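You operate a simulated robot arm through the tools that you are given. There is no shell and no other tool.

Carry out the task below with a simulated robot arm. There is one attempt and no reset: what you move stays moved.

JOB
Strap the small blue case on the cargo rack's mat to the pull printed on its label.
Fine: buckle in the sliding block, at slot 4. Set down upright: what you pick out.

Only the result counts: the job must be done as asked and must still hold three seconds after the hand-in. Knocking over, shifting, dropping, spilling or breaking anything else fails it.

ROBOT AND FRAMES
A 6-joint arm with a fingered hand, fixed in place. Base frame: the origin is on the floor under the middle of its stand, x ahead of it, y to its left, z up; the work surface is at about z = 800. Units: mm, degrees, N and s.
With the tool pointing down near the work surface it reaches from about 160 to 860 mm from the base axis. Its first joint turns from -166.0 to 166.0 degrees. Payload 5 kg.
The TCP is the grasp point between the finger pads, 36 mm short of the fingertips. In the tool frame z runs along the fingers and y along their closing line. The gripper opens to 120 mm; its body begins 42 mm behind the TCP. The gripper is a hand of 4 fingers: y runs from the thumb to the fingers, the wrist lies at [-19, -123, -211] in the tool frame, and closing takes about 1.5 s.
Orientation is that of the tool frame in the base frame, as [roll, pitch, yaw] about the fixed x, y, z axes, in that order (R = Rz(yaw) Ry(pitch) Rx(roll)). With the fingers straight down and the wrist toward the robot, the tool's x, y and z point along [0, 1, 0], [1, 0, 0] and [0, 0, -1] of the base frame.

CONTROLS
- The arm moves only by the tool jog_arm. Its argument "steps" is a list that holds one entry, the list of rows, each a list of 6 numbers: the shift along the tool's x, y, z in mm, then the turn, a rotation vector about the tool's x, y, z in degrees. In form: [[[x, y, z, ax, ay, az], ...]]. A call has 1 to 20 rows; each row is the pose to reach, as a shift and turn from the pose commanded when the call began, along the tool's axes at that moment. "gripper" is the finger opening in mm, from 0 to 120, set as the call begins (left out, the last holds). A row lasts 0.2 s, in which the tool goes at most 50 mm and 8.6 degrees; a call with a longer step from one row to the next is refused whole, and so is a gripper value outside its range. Where a pose cannot be reached the arm comes as near as it can. A force on the tool above 40 N (or 10 N above the force at the start of the call, whichever is more), or a blocked arm, ends the call early, and 0.2 s more pass. The fingers move at their own pace (about 45 mm/s each) and stop on an object; they squeeze with about 24 N. The grip force told is the motor's: it shows also when the fingers shut on nothing. Time passes only in rows, and 0.2 s behind the last, so rows that repeat a pose let the fingers close. It gives the time, the measured TCP pose, the force on the tool (base axes), the opening and the grip force at its end, in the units of the frame above (readings bear some noise), with the torque about the TCP (base axes, N m) and any sound that the robot's microphone picked up.
- Cameras (640 x 400 px; columns grow to the right, rows downward): "scene" is fixed at [219.5, 650.6, 1402.7]; the picture's right is [-0.56, -0.83, 0.00], its down [-0.74, 0.50, -0.44] and it looks along [0.37, -0.25, -0.90] (base axes); focal length 214 px, centre (320, 200). "wrist" rides on the gripper at [73, -101, -142] in the tool frame; the picture's right is [-0.79, 0.29, -0.54], its down [-0.56, -0.70, 0.44] and it looks along [-0.25, 0.65, 0.71] (tool axes); focal length 280 px, centre (320, 200). There is no depth. A picture from a camera that has moved, and an enlarged one, comes with that camera's place and axes in the base frame and with its lens.
- grab_frame(camera): a new picture of that camera. No time passes.
- lift_body(by): slides the trunk up (or, below 0, down) by that many mm; the arm rides with it, the base frame stays. It gives what a move gives, with no picture.
- grasp_type(shape): the hand has 4 fingers and takes this shape, open, in about a second: jaw (thumb against the fingers, like two jaws); tri (thumb and two fingers); tip (a fingertip pinch); poke (one finger out to press); point (the index stretched); flat (the hand flat); cup (the hand cupped); fist (a fist). The gripper value then closes the fingers along that shape, each until it touches; the sizes above hold for jaw. It gives what a move gives, with no picture.
- close_up(camera, box): a new picture of the part [left, top, right, bottom] of that camera's present view, enlarged. No time passes.
- sign_off(): hands the job in; it is judged then, once.

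Nothing tells you positions but the pictures and the camera data. Unless the task says otherwise, let go and move clear before handing in.

The tools are called after "Call:" as name(argument=value, ...) on one line, values as JSON. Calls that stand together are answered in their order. jog_arm: Moves the arm, as the interface text tells. Its arguments: {"type":"object","properties":{"steps":{"type":"array","items":{"type":"array","items":{"type":"array","items":{"type":"number"}}}},"gripper":{"type":"number"}},"required":["steps"]} The other tools are called the same way: lift_body (by) moves the trunk up or down; grasp_type (shape) gives the hand a shape; grab_frame (camera) takes a picture; close_up (camera, box) takes an enlarged picture of a part of a camera's view; sign_off () hands the job in.

At the start:

```text
time_s: 0.0
position: [587.9, 406.5, 1130.3]
ee_rot: [180.0, 0.0, 90.0]
ft_force: [0.3, -0.4, 0.1]
torque: [0.01, -0.01, 0.0]
finger_gap: 119.5
grip_force: 0.1
shape: jaw
trunk travel left (down, up): [-700.0, 140.0]
```

scene: 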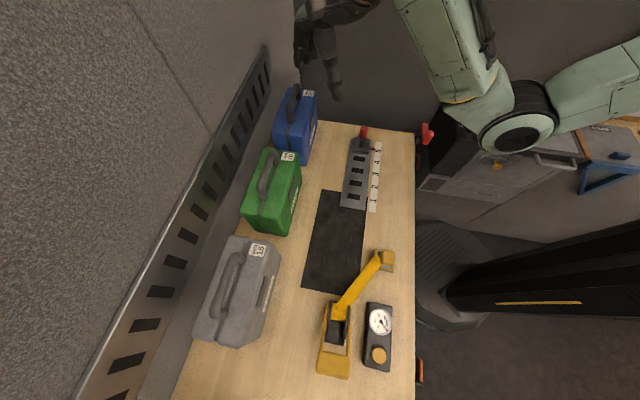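
wrist: 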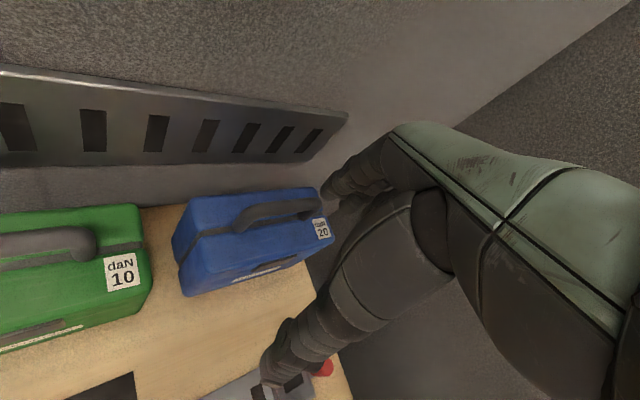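

I see a bench with three cases (blue, green, grey), a dark mat, a sliding block with slots numbered by a white scale, a yellow arm-like device and a gauge. I'll look closer before moving anything.

Call:
close_up(camera="scene", box=[320, 110, 440, 220])

Call:
close_up(camera="scene", box=[290, 230, 430, 390])

Call:
close_up(camera="scene", box=[240, 70, 340, 180])

Call:
close_up(camera="scene", box=[180, 140, 320, 360])

Call:
close_up(camera="wrist", box=[160, 160, 360, 320])

```text
3.64 times, centred on (380, 165) of scene
camera zoom: at [219.5, 650.6, 1402.7], right [-0.56, -0.83, 0.0], down [-0.74, 0.5, -0.44], along [0.37, -0.25, -0.9], focal length 780 px, centre (102, 327)
```

zoom: 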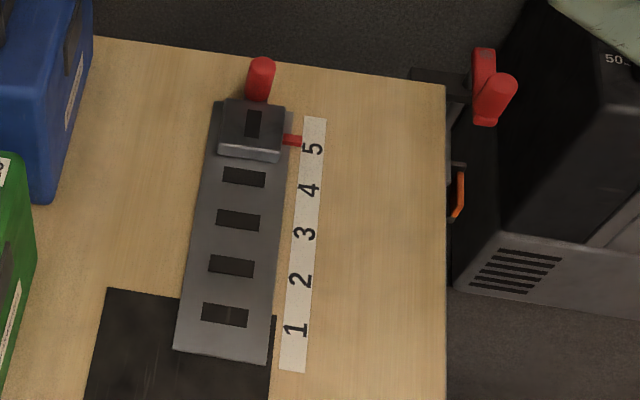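

```text
2.50 times, centred on (360, 310) of scene
camera zoom: at [219.5, 650.6, 1402.7], right [-0.56, -0.83, 0.0], down [-0.74, 0.5, -0.44], along [0.37, -0.25, -0.9], focal length 536 px, centre (220, -75)
```

zoom: 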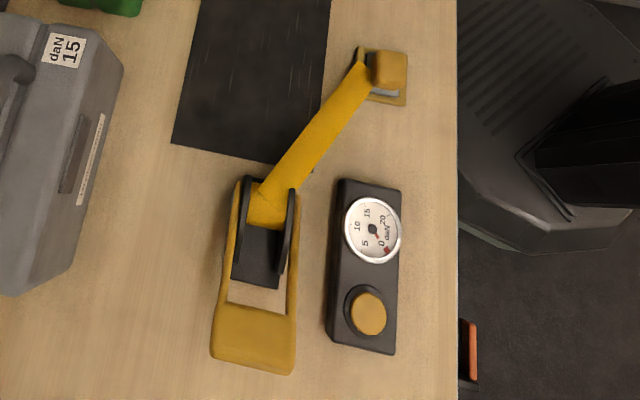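

```text
3.64 times, centred on (290, 125) of scene
camera zoom: at [219.5, 650.6, 1402.7], right [-0.56, -0.83, 0.0], down [-0.74, 0.5, -0.44], along [0.37, -0.25, -0.9], focal length 780 px, centre (429, 473)
```

zoom: 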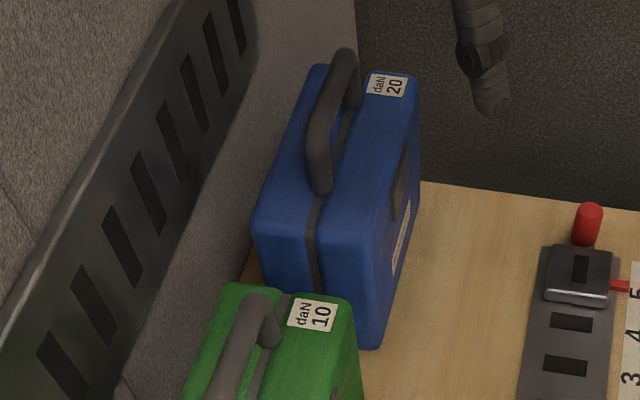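

```text
1.82 times, centred on (250, 250) of scene
camera zoom: at [219.5, 650.6, 1402.7], right [-0.56, -0.83, 0.0], down [-0.74, 0.5, -0.44], along [0.37, -0.25, -0.9], focal length 390 px, centre (447, 109)
```

zoom: 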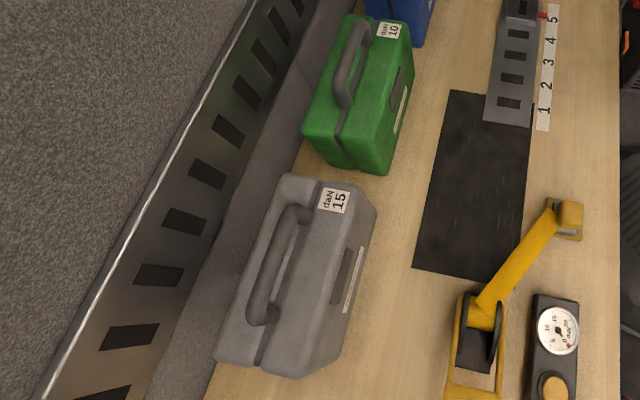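

```text
2.50 times, centred on (260, 240) of wrist
camera zoom: at [486.7, 478.9, 1271.7], right [0.29, -0.79, 0.54], down [-0.7, -0.56, -0.44], along [0.65, -0.25, -0.71], focal length 701 px, centre (470, 100)
```

zoom: 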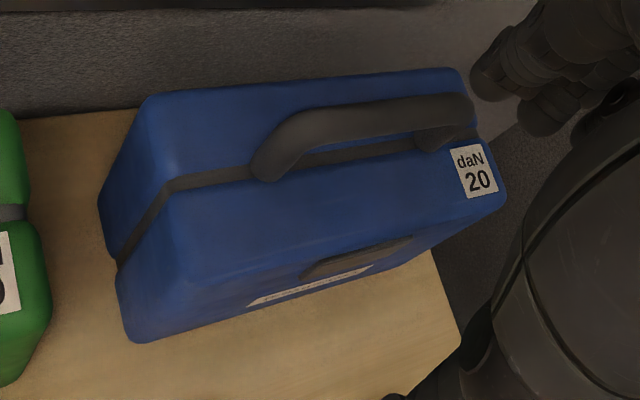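

The blue case (label 20 daN) stands near the wall at about (716, 409), the mat is centred near (340, 505), and the slotted rail with its block at slot 5 is past the mat's far end. The table is turned about 45° to the base. I'll turn the hand to match and move the wrist camera over the rail to look at the block.

Call:
jog_arm(steps=[[[-24, -35, 16, 0, 0, -5.6], [-48, -69, 32, 0, 0, -11.2], [-71, -104, 49, 0, 0, -16.9], [-95, -138, 65, 0, 0, -22.5], [-119, -172, 81, 0, 0, -28.1], [-143, -207, 97, 0, 0, -33.8], [-166, -242, 114, 0, 0, -39.4], [-190, -276, 130, 0, 0, -45]]])

Call:
grab_frame(camera="wrist")

Call:
grab_frame(camera="scene")

```text
time_s: 1.8
position: [315.7, 220.0, 995.1]
ee_rot: [179.9, -0.1, 134.9]
ft_force: [0.5, 0.2, -0.5]
torque: [0.04, -0.03, -0.02]
finger_gap: 119.8
grip_force: 0.1
shape: jaw
out of reach, approached as far as the arm can: row 8
trunk travel left (down, up): [-700.0, 140.0]
```

```text
taken
camera wrist: at [192.2, 198.1, 1136.2], right [0.76, -0.35, 0.54], down [-0.1, -0.89, -0.44], along [0.64, 0.29, -0.71], focal length 280 px, centre (320, 200)
```

wrist: 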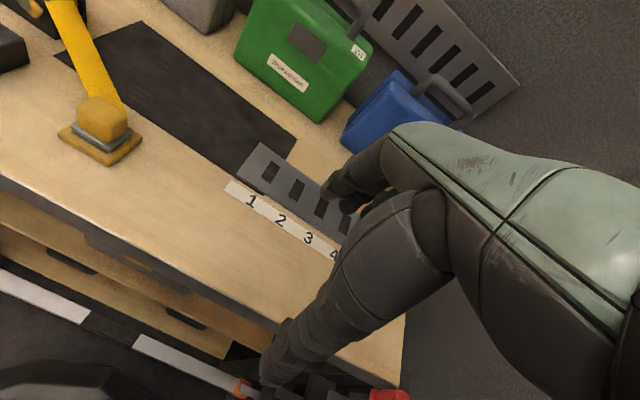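

```text
taken
```

scene: 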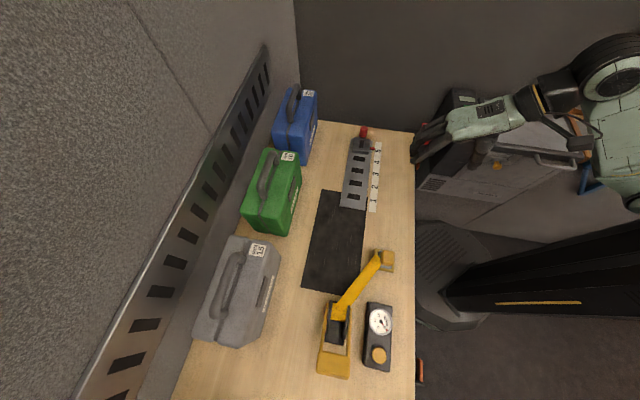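

The camera now shows the rail's scale but the hand hides the block. I'll shift along the bench so the block at slot 5 falls in the clear left part of the wrist view.

Call:
jog_arm(steps=[[[-41, 8, -1, 0, 0, 0], [-82, 16, -2, 0, 0, 0], [-122, 24, -4, 0, 0, 0], [-163, 32, -5, 0, 0, 0], [-204, 41, -6, 0, 0, 0], [-245, 49, -7, 0, 0, 0], [-285, 57, -8, 0, 0, 0]]])

Call:
grab_frame(camera="wrist")

Call:
close_up(camera="wrist", box=[100, 60, 300, 260])

```text
time_s: 3.4
position: [558.7, 59.0, 1000.2]
ee_rot: [-180.0, -0.2, 135.0]
ft_force: [0.3, 0.0, -0.3]
torque: [-0.01, 0.04, 0.0]
finger_gap: 120.0
grip_force: 0.1
shape: jaw
trunk travel left (down, up): [-700.0, 140.0]
```

```text
taken
camera wrist: at [436.1, 37.7, 1141.3], right [0.76, -0.35, 0.54], down [-0.1, -0.89, -0.44], along [0.64, 0.28, -0.72], focal length 280 px, centre (320, 200)
```

wrist: 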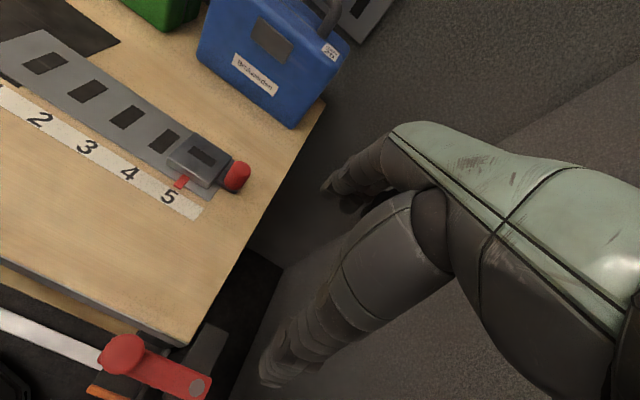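

```text
2.00 times, centred on (200, 160) of wrist
camera zoom: at [436.1, 37.7, 1141.3], right [0.76, -0.35, 0.54], down [-0.1, -0.89, -0.44], along [0.64, 0.28, -0.72], focal length 561 px, centre (560, 280)
```

zoom: 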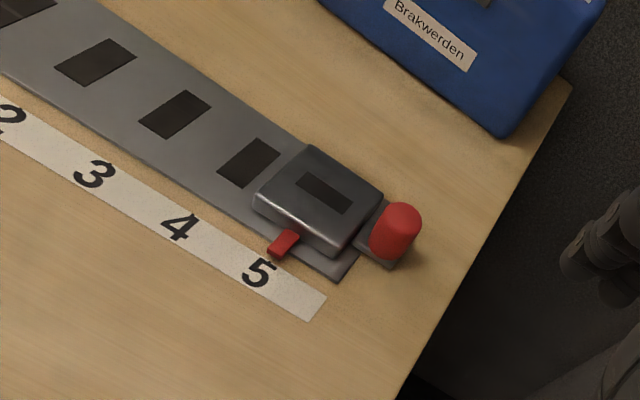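

I see the block with a small slot in its top, a red pointer at 5 and a red knob on its end tab. I'll check the details of the knob and the red lever near the table's corner.

Call:
close_up(camera="wrist", box=[150, 120, 270, 220])

Call:
close_up(camera="wrist", box=[0, 260, 260, 400])

Call:
close_up(camera="scene", box=[400, 80, 640, 230])

Call:
close_up(camera="scene", box=[355, 290, 435, 390])

Call:
close_up(camera="scene", box=[305, 285, 375, 385])

Call:
close_up(camera="scene", box=[340, 235, 420, 315])

```text
4.00 times, centred on (210, 170) of wrist
camera zoom: at [436.1, 37.7, 1141.3], right [0.76, -0.35, 0.54], down [-0.1, -0.89, -0.44], along [0.64, 0.28, -0.72], focal length 1122 px, centre (760, 320)
```

zoom: 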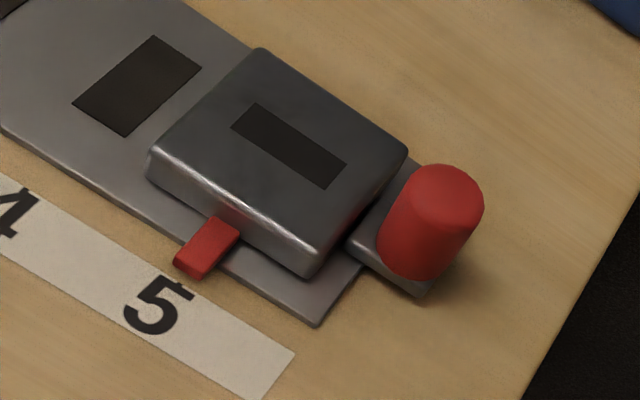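

```text
2.46 times, centred on (130, 330) of wrist
camera zoom: at [436.1, 37.7, 1141.3], right [0.76, -0.35, 0.54], down [-0.1, -0.89, -0.44], along [0.64, 0.28, -0.72], focal length 690 px, centre (788, -120)
```

zoom: 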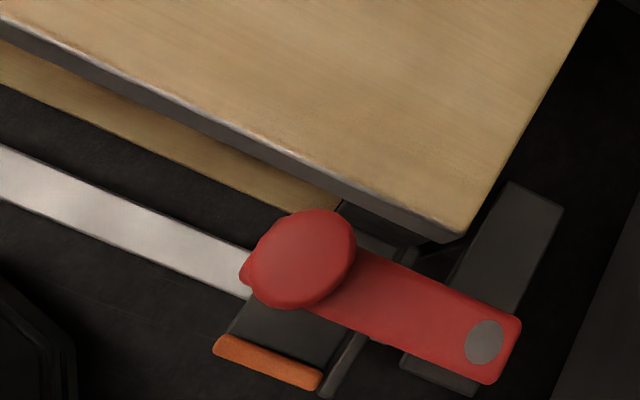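

```text
2.67 times, centred on (520, 155) of scene
camera zoom: at [219.5, 650.6, 1402.7], right [-0.56, -0.83, 0.0], down [-0.74, 0.5, -0.44], along [0.37, -0.25, -0.9], focal length 572 px, centre (-213, 320)
```

zoom: 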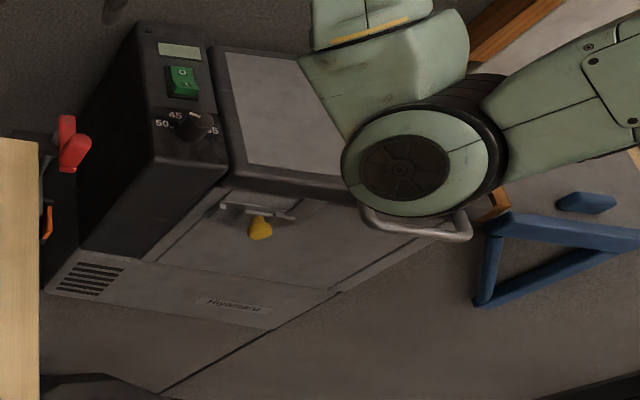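

```text
4.00 times, centred on (395, 340) of scene
camera zoom: at [219.5, 650.6, 1402.7], right [-0.56, -0.83, 0.0], down [-0.74, 0.5, -0.44], along [0.37, -0.25, -0.9], focal length 858 px, centre (20, -360)
```

zoom: 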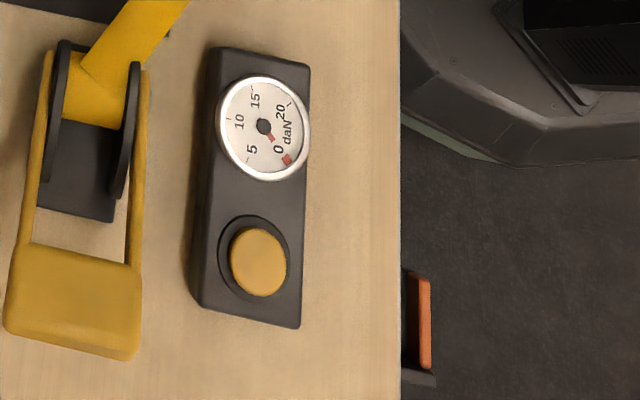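

```text
4.00 times, centred on (340, 335) of scene
camera zoom: at [219.5, 650.6, 1402.7], right [-0.56, -0.83, 0.0], down [-0.74, 0.5, -0.44], along [0.37, -0.25, -0.9], focal length 858 px, centre (240, -340)
```

zoom: 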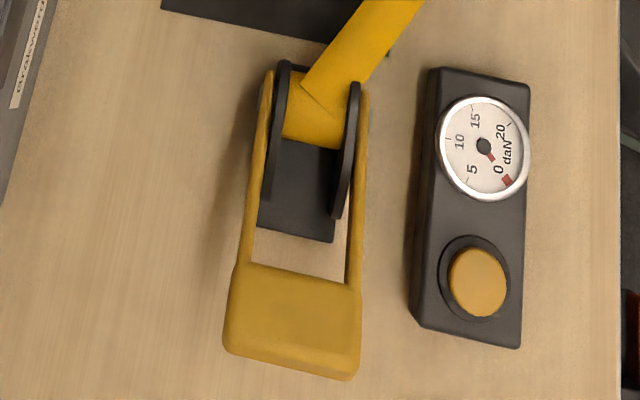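

```text
5.00 times, centred on (380, 275) of scene
camera zoom: at [219.5, 650.6, 1402.7], right [-0.56, -0.83, 0.0], down [-0.74, 0.5, -0.44], along [0.37, -0.25, -0.9], focal length 1072 px, centre (20, -175)
```

zoom: 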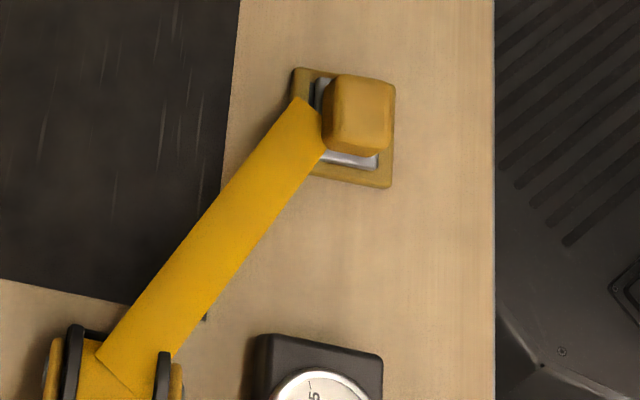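

The knob sits near table coordinates s≈272, n≈570 (base ≈ (595, 211)), top at z≈842. The buckle is parked in a small holder and the ratchet lever lies down. I'll look at the hand itself in the scene view to judge its finger widths.

Call:
grab_frame(camera="scene")

Call:
close_up(camera="scene", box=[340, 60, 500, 160])

```text
taken
```

scene: 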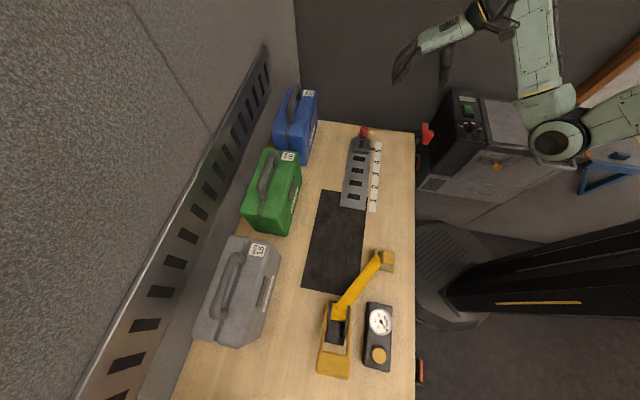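

```text
4.00 times, centred on (420, 110) of scene
camera zoom: at [219.5, 650.6, 1402.7], right [-0.56, -0.83, 0.0], down [-0.74, 0.5, -0.44], along [0.37, -0.25, -0.9], focal length 858 px, centre (-80, 560)
```

zoom: 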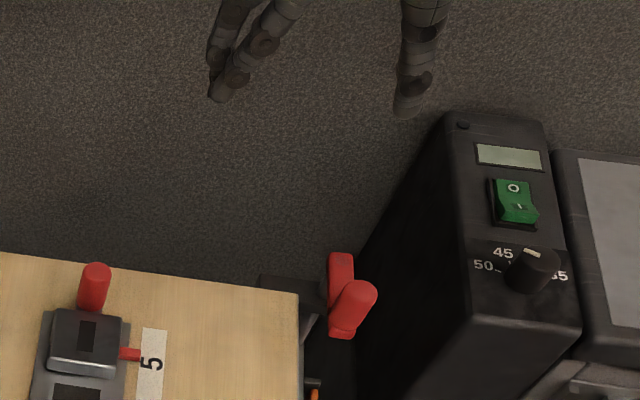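

I'll try the fingertip-pinch shape here in free space and look at how the fingers lie.

Call:
grasp_type(shape="tip")

Call:
close_up(camera="wrist", box=[220, 100, 640, 400])

Call:
close_up(camera="scene", box=[360, 0, 520, 100])

```text
time_s: 4.3
position: [557.8, 59.9, 999.6]
ee_rot: [179.9, 0.0, 135.0]
ft_force: [0.1, 0.0, -0.1]
torque: [0.04, 0.01, -0.03]
finger_gap: 120.1
grip_force: 0.0
shape: tip
trunk travel left (down, up): [-700.0, 140.0]
```

```text
1.33 times, centred on (430, 250) of wrist
camera zoom: at [434.2, 39.1, 1141.9], right [0.76, -0.35, 0.54], down [-0.1, -0.89, -0.44], along [0.64, 0.28, -0.71], focal length 374 px, centre (173, 133)
```

zoom: 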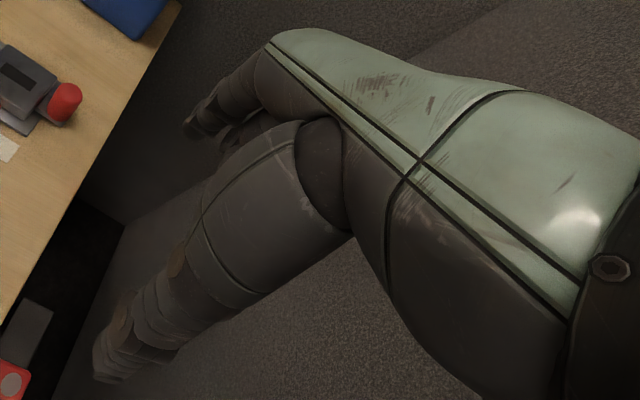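

```text
4.00 times, centred on (440, 50) of scene
camera zoom: at [219.5, 650.6, 1402.7], right [-0.56, -0.83, 0.0], down [-0.74, 0.5, -0.44], along [0.37, -0.25, -0.9], focal length 858 px, centre (-160, 800)
```

zoom: 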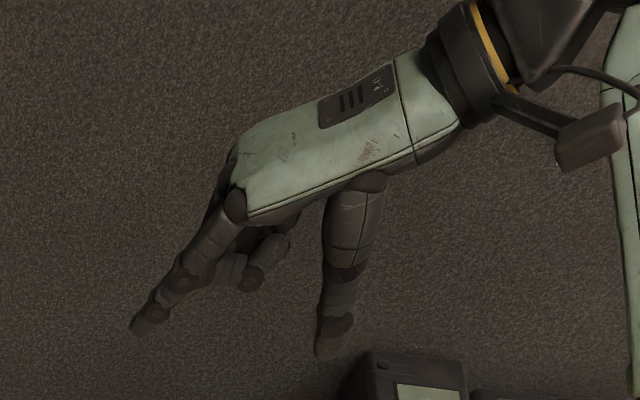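

The pinch is the thumb and index near the tool's centre plane, good for the knob. I'll move above the knob and check alignment.

Call:
jog_arm(steps=[[[16, 27, 0, 0, 0, 0], [40, 66, 10, 0, 0, 0], [60, 100, 30, 0, 0, 0], [80, 133, 55, 0, 0, 0], [80, 133, 80, 0, 0, 0]]])

Call:
grab_frame(camera="wrist")

Call:
close_up(camera="scene", box=[320, 90, 440, 190])

```text
time_s: 5.5
position: [597.2, 210.2, 922.7]
ee_rot: [179.9, 0.1, 135.1]
ft_force: [-0.3, -0.2, -0.5]
torque: [0.0, -0.01, -0.01]
finger_gap: 119.9
grip_force: 0.0
shape: tip
trunk travel left (down, up): [-700.0, 140.0]
```

```text
taken
camera wrist: at [474.5, 189.3, 1063.7], right [0.76, -0.36, 0.54], down [-0.1, -0.89, -0.44], along [0.64, 0.28, -0.71], focal length 280 px, centre (320, 200)
```

wrist: 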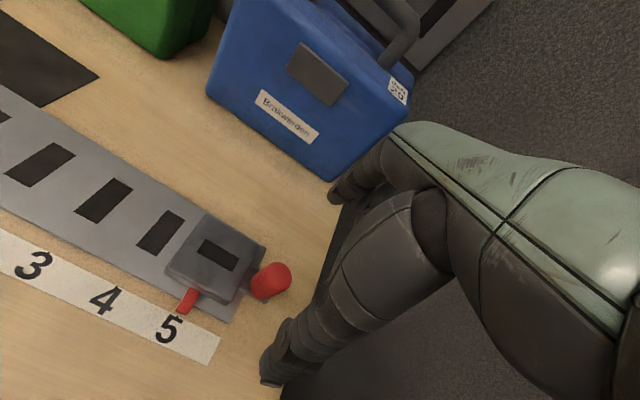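

```text
4.00 times, centred on (380, 140) of scene
camera zoom: at [219.5, 650.6, 1402.7], right [-0.56, -0.83, 0.0], down [-0.74, 0.5, -0.44], along [0.37, -0.25, -0.9], focal length 858 px, centre (80, 440)
```

zoom: 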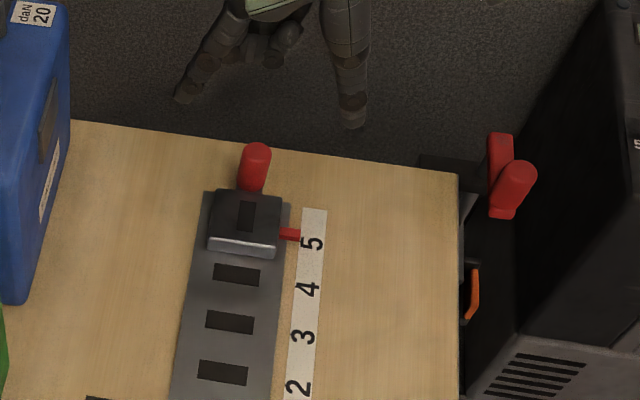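

The knob's top is at about s=270, n=571.6, z=845, right under the pinch. I'll descend and close on it.

Call:
jog_arm(steps=[[[3, 0, 25, 0, 0, 0], [3, 0, 50, 0, 0, 0], [3, 0, 70, 0, 0, 0], [3, 0, 70, 0, 0, 0]]])

Call:
jog_arm(steps=[[[0, 0, 0, 0, 0, 0], [0, 0, 0, 0, 0, 0], [0, 0, 0, 0, 0, 0], [0, 0, 0, 0, 0, 0], [0, 0, 0, 0, 0, 0], [0, 0, 0, 0, 0, 0], [0, 0, 0, 0, 0, 0]]], gripper=10)

Call:
grab_frame(camera="wrist")

Call:
close_up(camera="scene", box=[320, 90, 440, 190])

```text
time_s: 6.5
position: [594.2, 213.2, 851.2]
ee_rot: [180.0, 0.0, 135.1]
ft_force: [0.8, -0.5, 0.9]
torque: [-0.01, 0.0, 0.03]
finger_gap: 119.9
grip_force: 0.1
shape: tip
trunk travel left (down, up): [-700.0, 140.0]
```

```text
time_s: 8.1
position: [593.7, 214.4, 851.5]
ee_rot: [-180.0, 0.0, 135.0]
ft_force: [0.0, -0.5, 0.0]
torque: [-0.01, -0.02, -0.07]
finger_gap: 19.7
grip_force: 24.1
shape: tip
trunk travel left (down, up): [-700.0, 140.0]
```

```text
taken
camera wrist: at [470.8, 192.6, 992.6], right [0.76, -0.35, 0.54], down [-0.1, -0.89, -0.44], along [0.64, 0.28, -0.71], focal length 280 px, centre (320, 200)
```

wrist: 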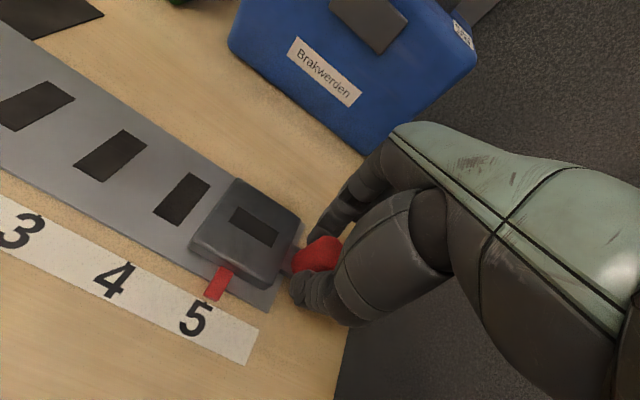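

```text
4.00 times, centred on (380, 140) of scene
camera zoom: at [219.5, 650.6, 1402.7], right [-0.56, -0.83, 0.0], down [-0.74, 0.5, -0.44], along [0.37, -0.25, -0.9], focal length 858 px, centre (80, 440)
```

zoom: 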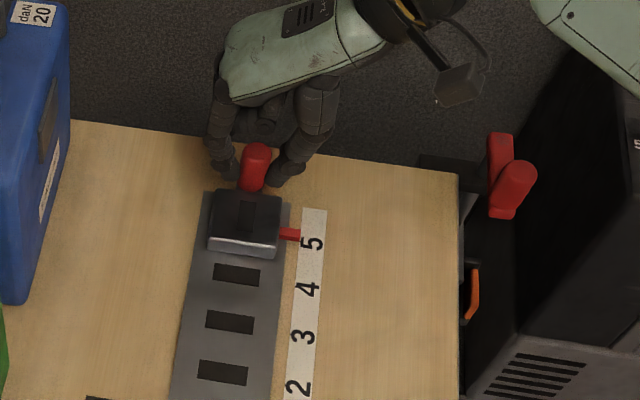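

The fingers hold the knob (about 20 mm gap). I'll first nudge the block toward slot 4 gently to see whether it slides freely.

Call:
jog_arm(steps=[[[3, 0, 0, 0, 0, 0], [6, 0, 0, 0, 0, 0], [9, 0, 0, 0, 0, 0], [12, 0, 0, 0, 0, 0]]])

Call:
close_up(camera="scene", box=[320, 90, 440, 190])

Call:
grab_frame(camera="wrist")

```text
time_s: 9.1
position: [585.1, 220.9, 851.3]
ee_rot: [-179.9, 0.1, 135.0]
ft_force: [4.7, 1.0, -3.1]
torque: [0.08, -0.15, -0.02]
finger_gap: 19.8
grip_force: 24.2
shape: tip
trunk travel left (down, up): [-700.0, 140.0]
```

```text
4.00 times, centred on (380, 140) of scene
camera zoom: at [219.5, 650.6, 1402.7], right [-0.56, -0.83, 0.0], down [-0.74, 0.5, -0.44], along [0.37, -0.25, -0.9], focal length 858 px, centre (80, 440)
```

zoom: 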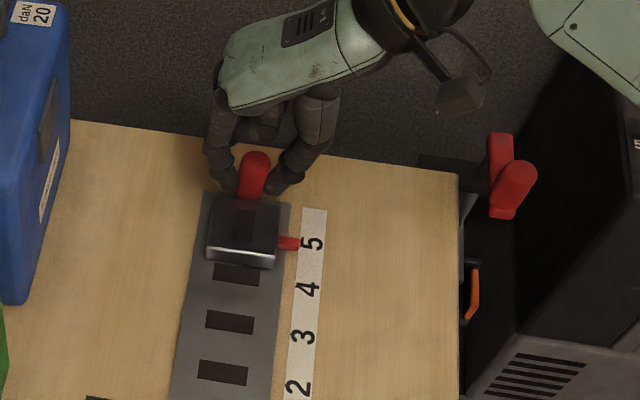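

```text
taken
camera wrist: at [462.9, 199.8, 992.9], right [0.76, -0.35, 0.54], down [-0.1, -0.89, -0.44], along [0.64, 0.28, -0.72], focal length 280 px, centre (320, 200)
```

wrist: 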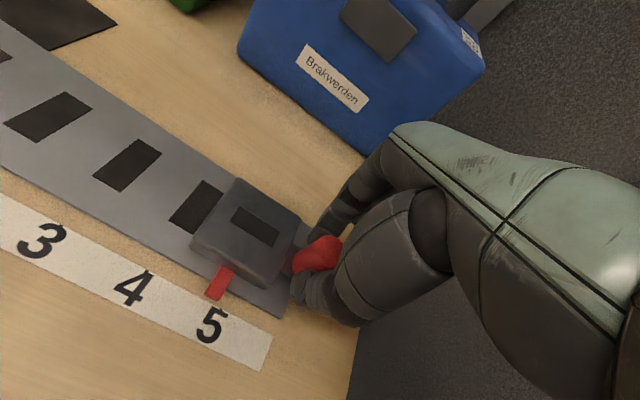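

The block slides freely with about 5 N. I'll carry on toward slot 4 in small steps.

Call:
jog_arm(steps=[[[5, 0, 0, 0, 0, 0], [10, 0, 0, 0, 0, 0], [15, 0, 0, 0, 0, 0], [20, 0, 0, 0, 0, 0], [25, 0, 0, 0, 0, 0], [30, 0, 0, 0, 0, 0], [34, 0, 0, 0, 0, 0]]])

Call:
close_up(camera="scene", box=[340, 120, 400, 200])

Call:
grab_frame(camera="wrist")

```text
time_s: 10.7
position: [561.7, 243.8, 851.2]
ee_rot: [-179.8, -0.1, 134.9]
ft_force: [-1.1, 2.0, -6.5]
torque: [0.05, 0.0, -0.01]
finger_gap: 19.8
grip_force: 24.1
shape: tip
trunk travel left (down, up): [-700.0, 140.0]
```

```text
5.00 times, centred on (370, 160) of scene
camera zoom: at [219.5, 650.6, 1402.7], right [-0.56, -0.83, 0.0], down [-0.74, 0.5, -0.44], along [0.37, -0.25, -0.9], focal length 1072 px, centre (70, 400)
```

zoom: 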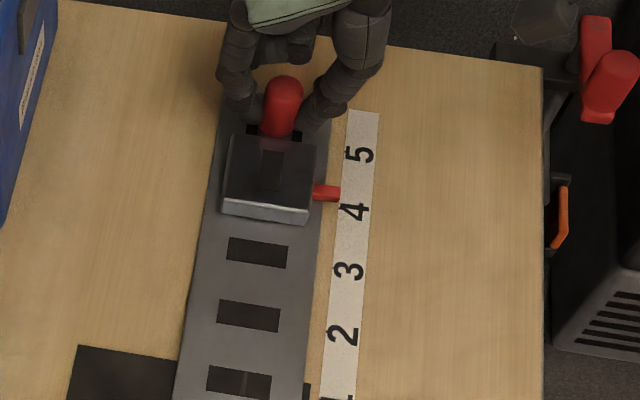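

```text
taken
camera wrist: at [439.2, 224.0, 993.1], right [0.76, -0.35, 0.54], down [-0.1, -0.89, -0.44], along [0.64, 0.28, -0.71], focal length 280 px, centre (320, 200)
```

wrist: 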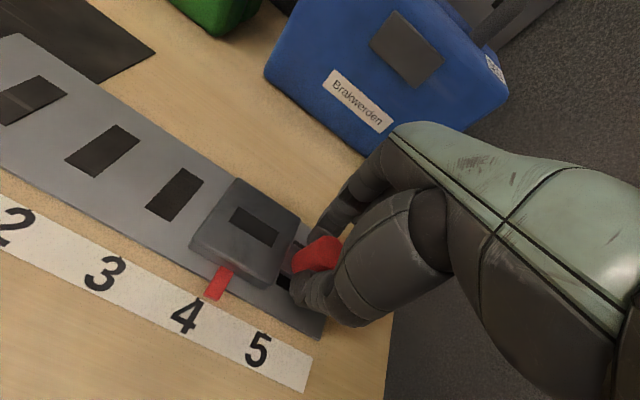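

The pointer is almost at 4; by comparing with how it stood at 5, about 6.5 mm remain.

Call:
jog_arm(steps=[[[2, 0, 0, 0, 0, 0], [4, 0, 0, 0, 0, 0], [6.5, 0, 0, 0, 0, 0], [6.5, 0, 0, 0, 0, 0]]])

Call:
close_up(camera="scene", box=[340, 120, 400, 200])

Call:
close_up(camera="wrist", box=[120, 140, 360, 380])

```text
time_s: 11.7
position: [558.1, 249.5, 851.0]
ee_rot: [179.9, 0.0, 134.9]
ft_force: [0.3, -2.6, -0.5]
torque: [-0.03, -0.03, -0.05]
finger_gap: 19.6
grip_force: 24.5
shape: tip
trunk travel left (down, up): [-700.0, 140.0]
```

```text
5.00 times, centred on (370, 160) of scene
camera zoom: at [219.5, 650.6, 1402.7], right [-0.56, -0.83, 0.0], down [-0.74, 0.5, -0.44], along [0.37, -0.25, -0.9], focal length 1072 px, centre (70, 400)
```

zoom: 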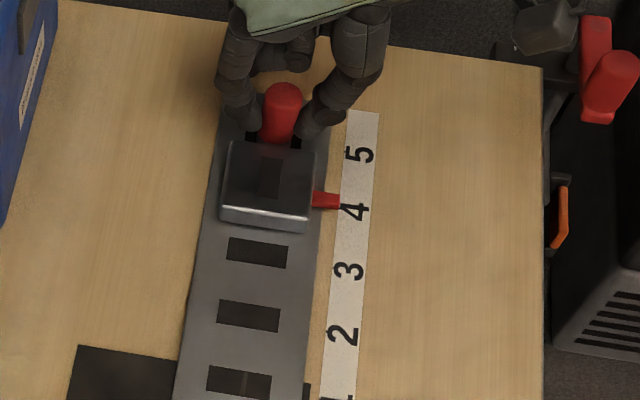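

```text
1.67 times, centred on (240, 260) of wrist
camera zoom: at [434.3, 228.5, 992.5], right [0.76, -0.36, 0.54], down [-0.1, -0.89, -0.44], along [0.64, 0.28, -0.71], focal length 467 px, centre (453, 100)
```

zoom: 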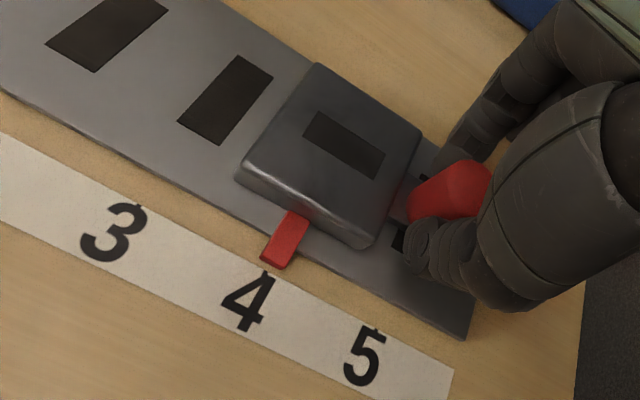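

The block has moved 50 mm by the arm's reading. I'll check the pointer's alignment at higher zoom.

Call:
close_up(camera="scene", box=[356, 136, 386, 171])

Call:
close_up(camera="wrist", box=[200, 200, 280, 290])

```text
11.43 times, centred on (371, 154) of scene
camera zoom: at [219.5, 650.6, 1402.7], right [-0.56, -0.83, 0.0], down [-0.74, 0.5, -0.44], along [0.37, -0.25, -0.9], focal length 2451 px, centre (-263, 731)
```

zoom: 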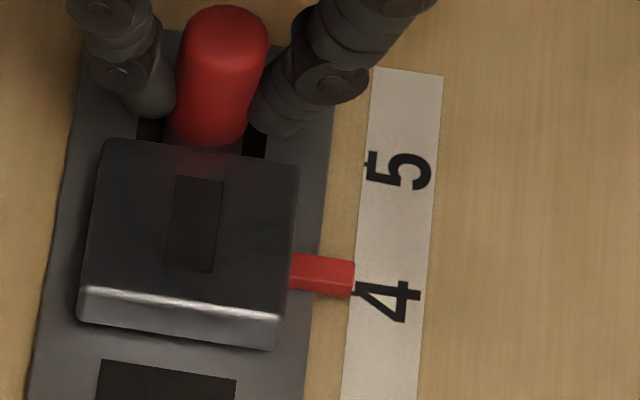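

```text
4.44 times, centred on (240, 245) of wrist
camera zoom: at [434.3, 228.5, 992.5], right [0.76, -0.36, 0.54], down [-0.1, -0.89, -0.44], along [0.64, 0.28, -0.71], focal length 1246 px, centre (676, 0)
```

zoom: 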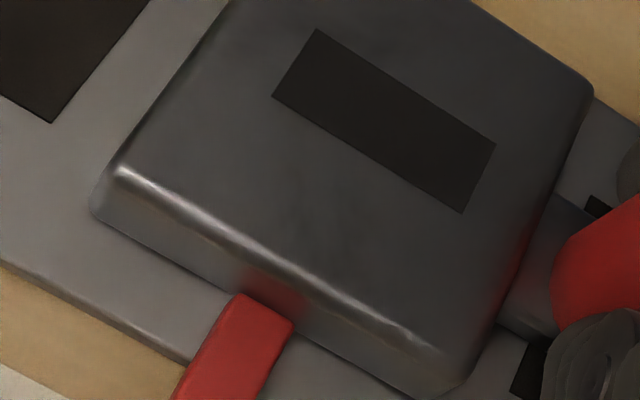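

The pointer lies at tick 4 and the block's slot centre works out at s≈169, matching tick 4 (≈169.7). I'll release the knob and go straight up, then recheck.

Call:
jog_arm(steps=[[[0, 0, 0, 0, 0, 0], [0, 0, 0, 0, 0, 0], [0, 0, 0, 0, 0, 0], [0, 0, 0, 0, 0, 0], [0, 0, 0, 0, 0, 0], [0, 0, 0, 0, 0, 0]]], gripper=100)

Call:
jog_arm(steps=[[[0, 0, -30, 0, 0, 0], [0, 0, -60, 0, 0, 0], [0, 0, -100, 0, 0, 0], [0, 0, -140, 0, 0, 0], [0, 0, -180, 0, 0, 0]]])

Call:
close_up(camera="scene", box=[356, 136, 386, 171])

Call:
grab_frame(camera="wrist")

```text
time_s: 13.1
position: [558.1, 248.9, 850.5]
ee_rot: [179.9, 0.0, 135.0]
ft_force: [-0.1, -0.4, 0.3]
torque: [-0.02, 0.01, 0.02]
finger_gap: 99.7
grip_force: 0.0
shape: tip
trunk travel left (down, up): [-700.0, 140.0]
```

```text
time_s: 14.3
position: [556.4, 248.0, 1032.7]
ee_rot: [-179.9, 0.0, 135.0]
ft_force: [-0.5, 0.5, -0.2]
torque: [0.03, 0.0, -0.05]
finger_gap: 99.7
grip_force: 0.0
shape: tip
trunk travel left (down, up): [-700.0, 140.0]
```

```text
11.43 times, centred on (371, 154) of scene
camera zoom: at [219.5, 650.6, 1402.7], right [-0.56, -0.83, 0.0], down [-0.74, 0.5, -0.44], along [0.37, -0.25, -0.9], focal length 2451 px, centre (-263, 731)
```

zoom: 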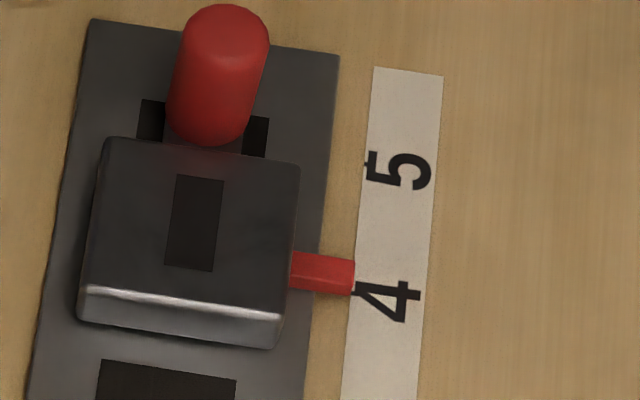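

```text
taken
camera wrist: at [433.5, 228.0, 1174.0], right [0.76, -0.35, 0.54], down [-0.1, -0.89, -0.44], along [0.64, 0.28, -0.71], focal length 280 px, centre (320, 200)
```

wrist: 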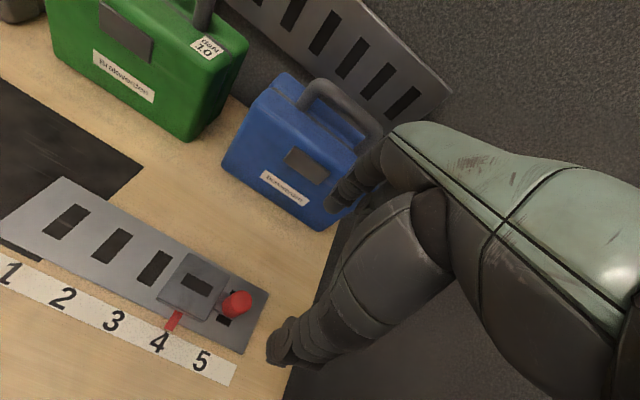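

The block stayed put at 4. Next is the blue case; I'll zoom in on its handle from both cameras to fix its place and height.

Call:
close_up(camera="wrist", box=[200, 50, 400, 240])

Call:
close_up(camera="scene", box=[265, 75, 335, 170])

Call:
grab_frame(camera="scene")

```text
2.11 times, centred on (300, 145) of wrist
camera zoom: at [433.5, 228.0, 1174.0], right [0.76, -0.35, 0.54], down [-0.1, -0.89, -0.44], along [0.64, 0.28, -0.71], focal length 590 px, centre (362, 316)
```

zoom: 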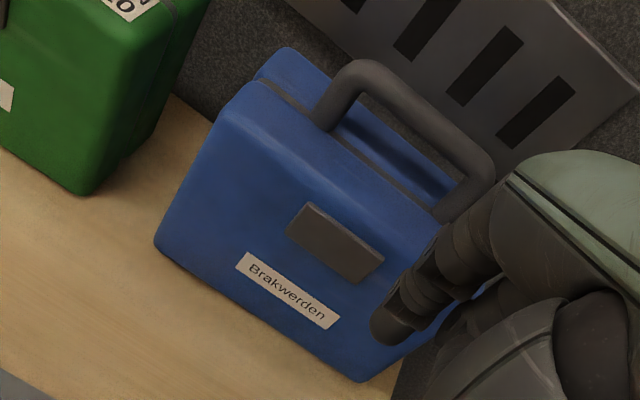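

```text
4.21 times, centred on (300, 122) of scene
camera zoom: at [219.5, 650.6, 1402.7], right [-0.56, -0.83, 0.0], down [-0.74, 0.5, -0.44], along [0.37, -0.25, -0.9], focal length 903 px, centre (404, 526)
```

zoom: 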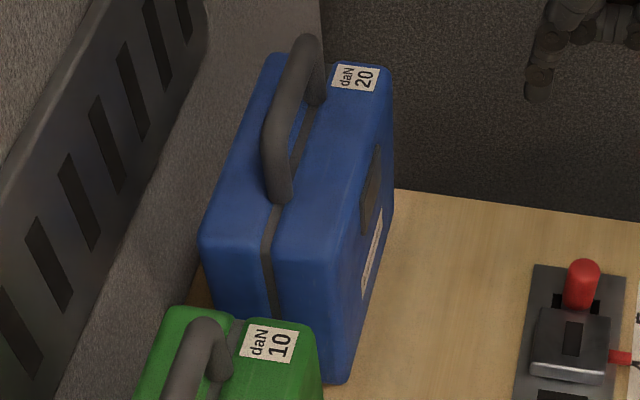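

```text
taken
```

scene: 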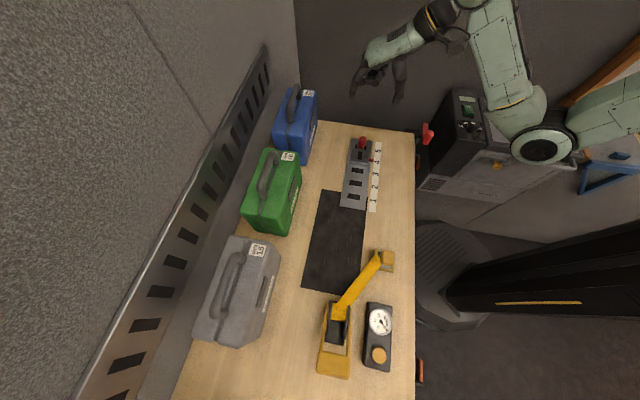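

The blue case spans s≈107–297, n≈746–834, top z≈943, with the handle bar at s≈200, n≈792, z≈994; the wall strip is about n≈884. I'll set the jaw shape, rise, and move above the handle to check clearances.

Call:
grasp_type(shape="jaw")

Call:
jog_arm(steps=[[[0, 0, -45, 0, 0, 0], [0, 0, -85, 0, 0, 0], [3, 40, -85, 0, 0, 0], [7, 80, -85, 0, 0, 0], [11, 120, -85, 0, 0, 0], [15, 160, -85, 0, 0, 0], [18, 190, -85, 0, 0, 0], [18, 212, -85, 0, 0, 0], [18, 212, -85, 0, 0, 0]]], gripper=80)

Call:
close_up(camera="scene", box=[240, 20, 360, 160])

Call:
grab_frame(camera="wrist")

```text
time_s: 15.2
position: [556.2, 248.4, 1032.3]
ee_rot: [180.0, -0.1, 135.1]
ft_force: [-0.7, 0.1, -0.3]
torque: [0.04, -0.03, -0.05]
finger_gap: 119.7
grip_force: 0.1
shape: jaw
trunk travel left (down, up): [-700.0, 140.0]
```

```text
time_s: 17.2
position: [696.3, 412.2, 1114.6]
ee_rot: [180.0, 0.0, 135.0]
ft_force: [-0.8, -0.5, -0.2]
torque: [-0.01, -0.01, -0.02]
finger_gap: 80.1
grip_force: 0.0
shape: jaw
trunk travel left (down, up): [-700.0, 140.0]
```

```text
2.86 times, centred on (300, 90) of scene
camera zoom: at [219.5, 650.6, 1402.7], right [-0.56, -0.83, 0.0], down [-0.74, 0.5, -0.44], along [0.37, -0.25, -0.9], focal length 613 px, centre (377, 514)
```

zoom: 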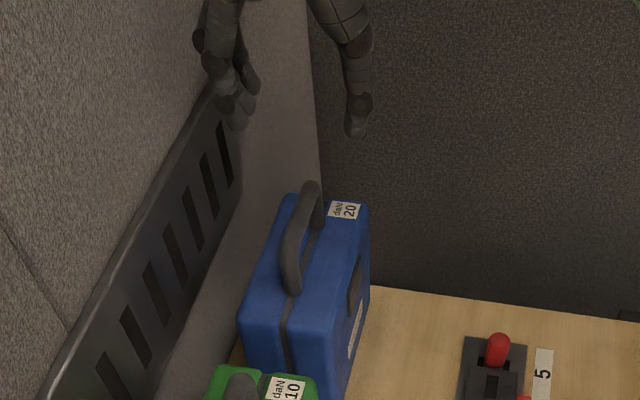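

```text
taken
camera wrist: at [572.9, 390.0, 1256.5], right [0.76, -0.35, 0.54], down [-0.1, -0.89, -0.44], along [0.64, 0.28, -0.71], focal length 280 px, centre (320, 200)
```

wrist: 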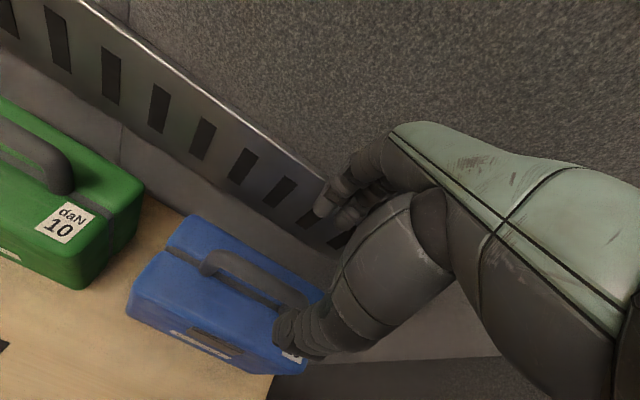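

The hand is right above the case. I'll zoom on the handle in the wrist view to refine its centre line before descending.

Call:
close_up(camera="wrist", box=[120, 180, 360, 390])

Call:
close_up(camera="scene", box=[260, 10, 340, 130])

```text
1.90 times, centred on (240, 285) of wrist
camera zoom: at [572.9, 390.0, 1256.5], right [0.76, -0.35, 0.54], down [-0.1, -0.89, -0.44], along [0.64, 0.28, -0.71], focal length 534 px, centre (472, 38)
```

zoom: 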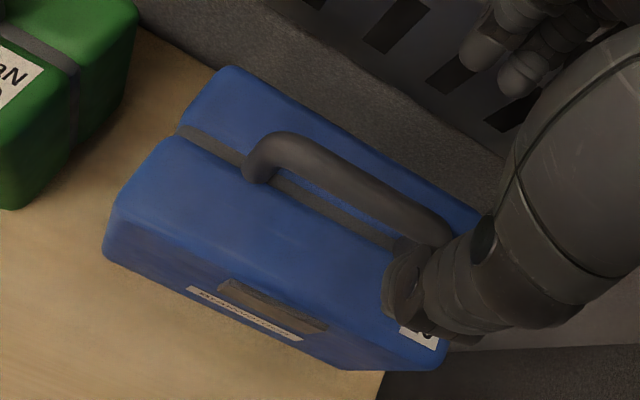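

```text
3.33 times, centred on (300, 70) of scene
camera zoom: at [219.5, 650.6, 1402.7], right [-0.56, -0.83, 0.0], down [-0.74, 0.5, -0.44], along [0.37, -0.25, -0.9], focal length 715 px, centre (387, 633)
```

zoom: 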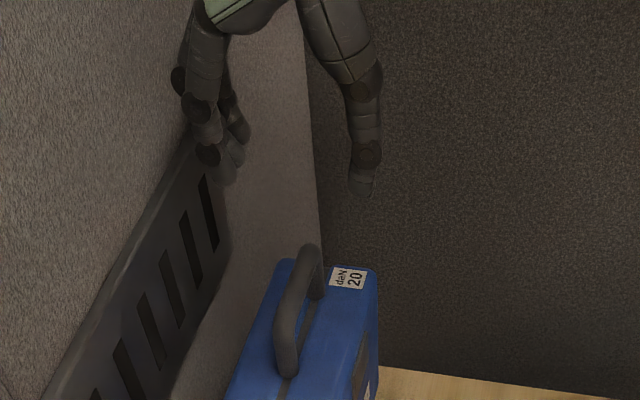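

The bar's centre is at s≈195, n≈790, z≈994, consistent in both views. I'll descend partway and check that the thumb and fingers straddle the bar.

Call:
jog_arm(steps=[[[5, 6, 15, 0, 0, 0], [5, 6, 40, 0, 0, 0], [5, 6, 65, 0, 0, 0], [5, 6, 80, 0, 0, 0]]])

Call:
close_up(camera="scene", box=[260, 40, 340, 140])

Call:
close_up(camera="wrist", box=[160, 120, 440, 390])

```text
time_s: 18.2
position: [695.9, 418.9, 1037.5]
ee_rot: [-180.0, 0.0, 135.0]
ft_force: [0.4, -0.4, -0.5]
torque: [-0.01, -0.02, 0.01]
finger_gap: 80.3
grip_force: 0.2
shape: jaw
trunk travel left (down, up): [-700.0, 140.0]
```

```text
4.00 times, centred on (300, 90) of scene
camera zoom: at [219.5, 650.6, 1402.7], right [-0.56, -0.83, 0.0], down [-0.74, 0.5, -0.44], along [0.37, -0.25, -0.9], focal length 858 px, centre (400, 640)
```

zoom: 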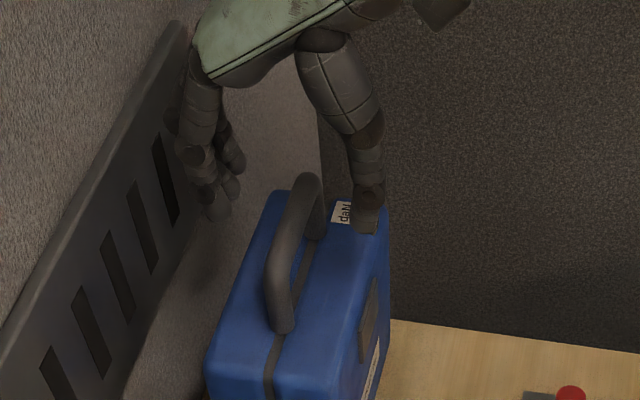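

```text
1.48 times, centred on (300, 255) of wrist
camera zoom: at [572.4, 398.1, 1178.6], right [0.76, -0.35, 0.54], down [-0.1, -0.89, -0.44], along [0.64, 0.28, -0.71], focal length 415 px, centre (350, 118)
```

zoom: 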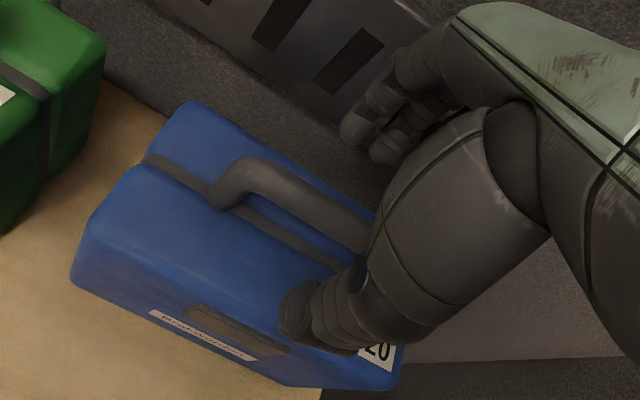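

Thumb and fingers straddle the bar with room to the wall. I'll shift slightly to centre the three fingers on the handle and descend to the bar's height, watching the force.

Call:
jog_arm(steps=[[[6, 2, 10, 0, 0, 0], [6, 2, 25, 0, 0, 0], [6, 2, 38, 0, 0, 0], [6, 2, 46, 0, 0, 0], [6, 2, 46, 0, 0, 0]]])

Call:
close_up(camera="scene", box=[260, 40, 340, 140])

Call:
close_up(camera="wrist", box=[160, 120, 440, 390])

```text
time_s: 19.4
position: [691.1, 425.0, 988.7]
ee_rot: [-179.9, 0.0, 135.0]
ft_force: [0.1, 0.6, 0.5]
torque: [0.01, 0.02, -0.05]
finger_gap: 80.3
grip_force: 0.0
shape: jaw
trunk travel left (down, up): [-700.0, 140.0]
```

```text
4.00 times, centred on (300, 90) of scene
camera zoom: at [219.5, 650.6, 1402.7], right [-0.56, -0.83, 0.0], down [-0.74, 0.5, -0.44], along [0.37, -0.25, -0.9], focal length 858 px, centre (400, 640)
```

zoom: 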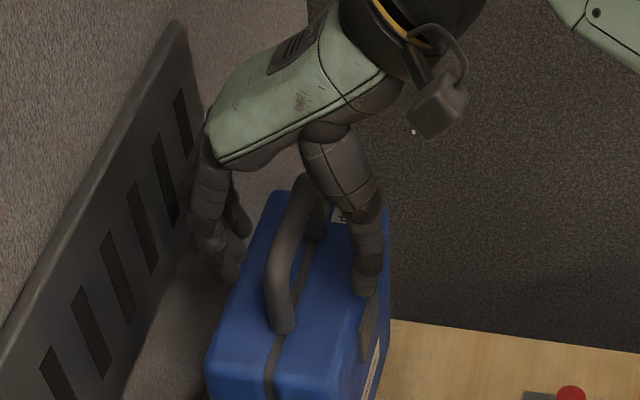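

```text
1.48 times, centred on (300, 255) of wrist
camera zoom: at [567.9, 403.7, 1132.0], right [0.76, -0.35, 0.54], down [-0.1, -0.89, -0.44], along [0.64, 0.28, -0.71], focal length 415 px, centre (350, 118)
```

zoom: 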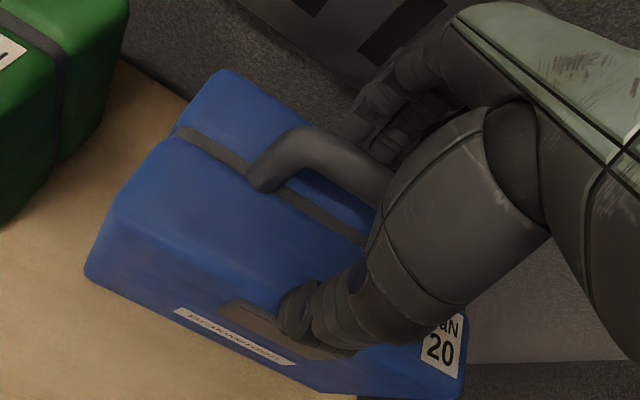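

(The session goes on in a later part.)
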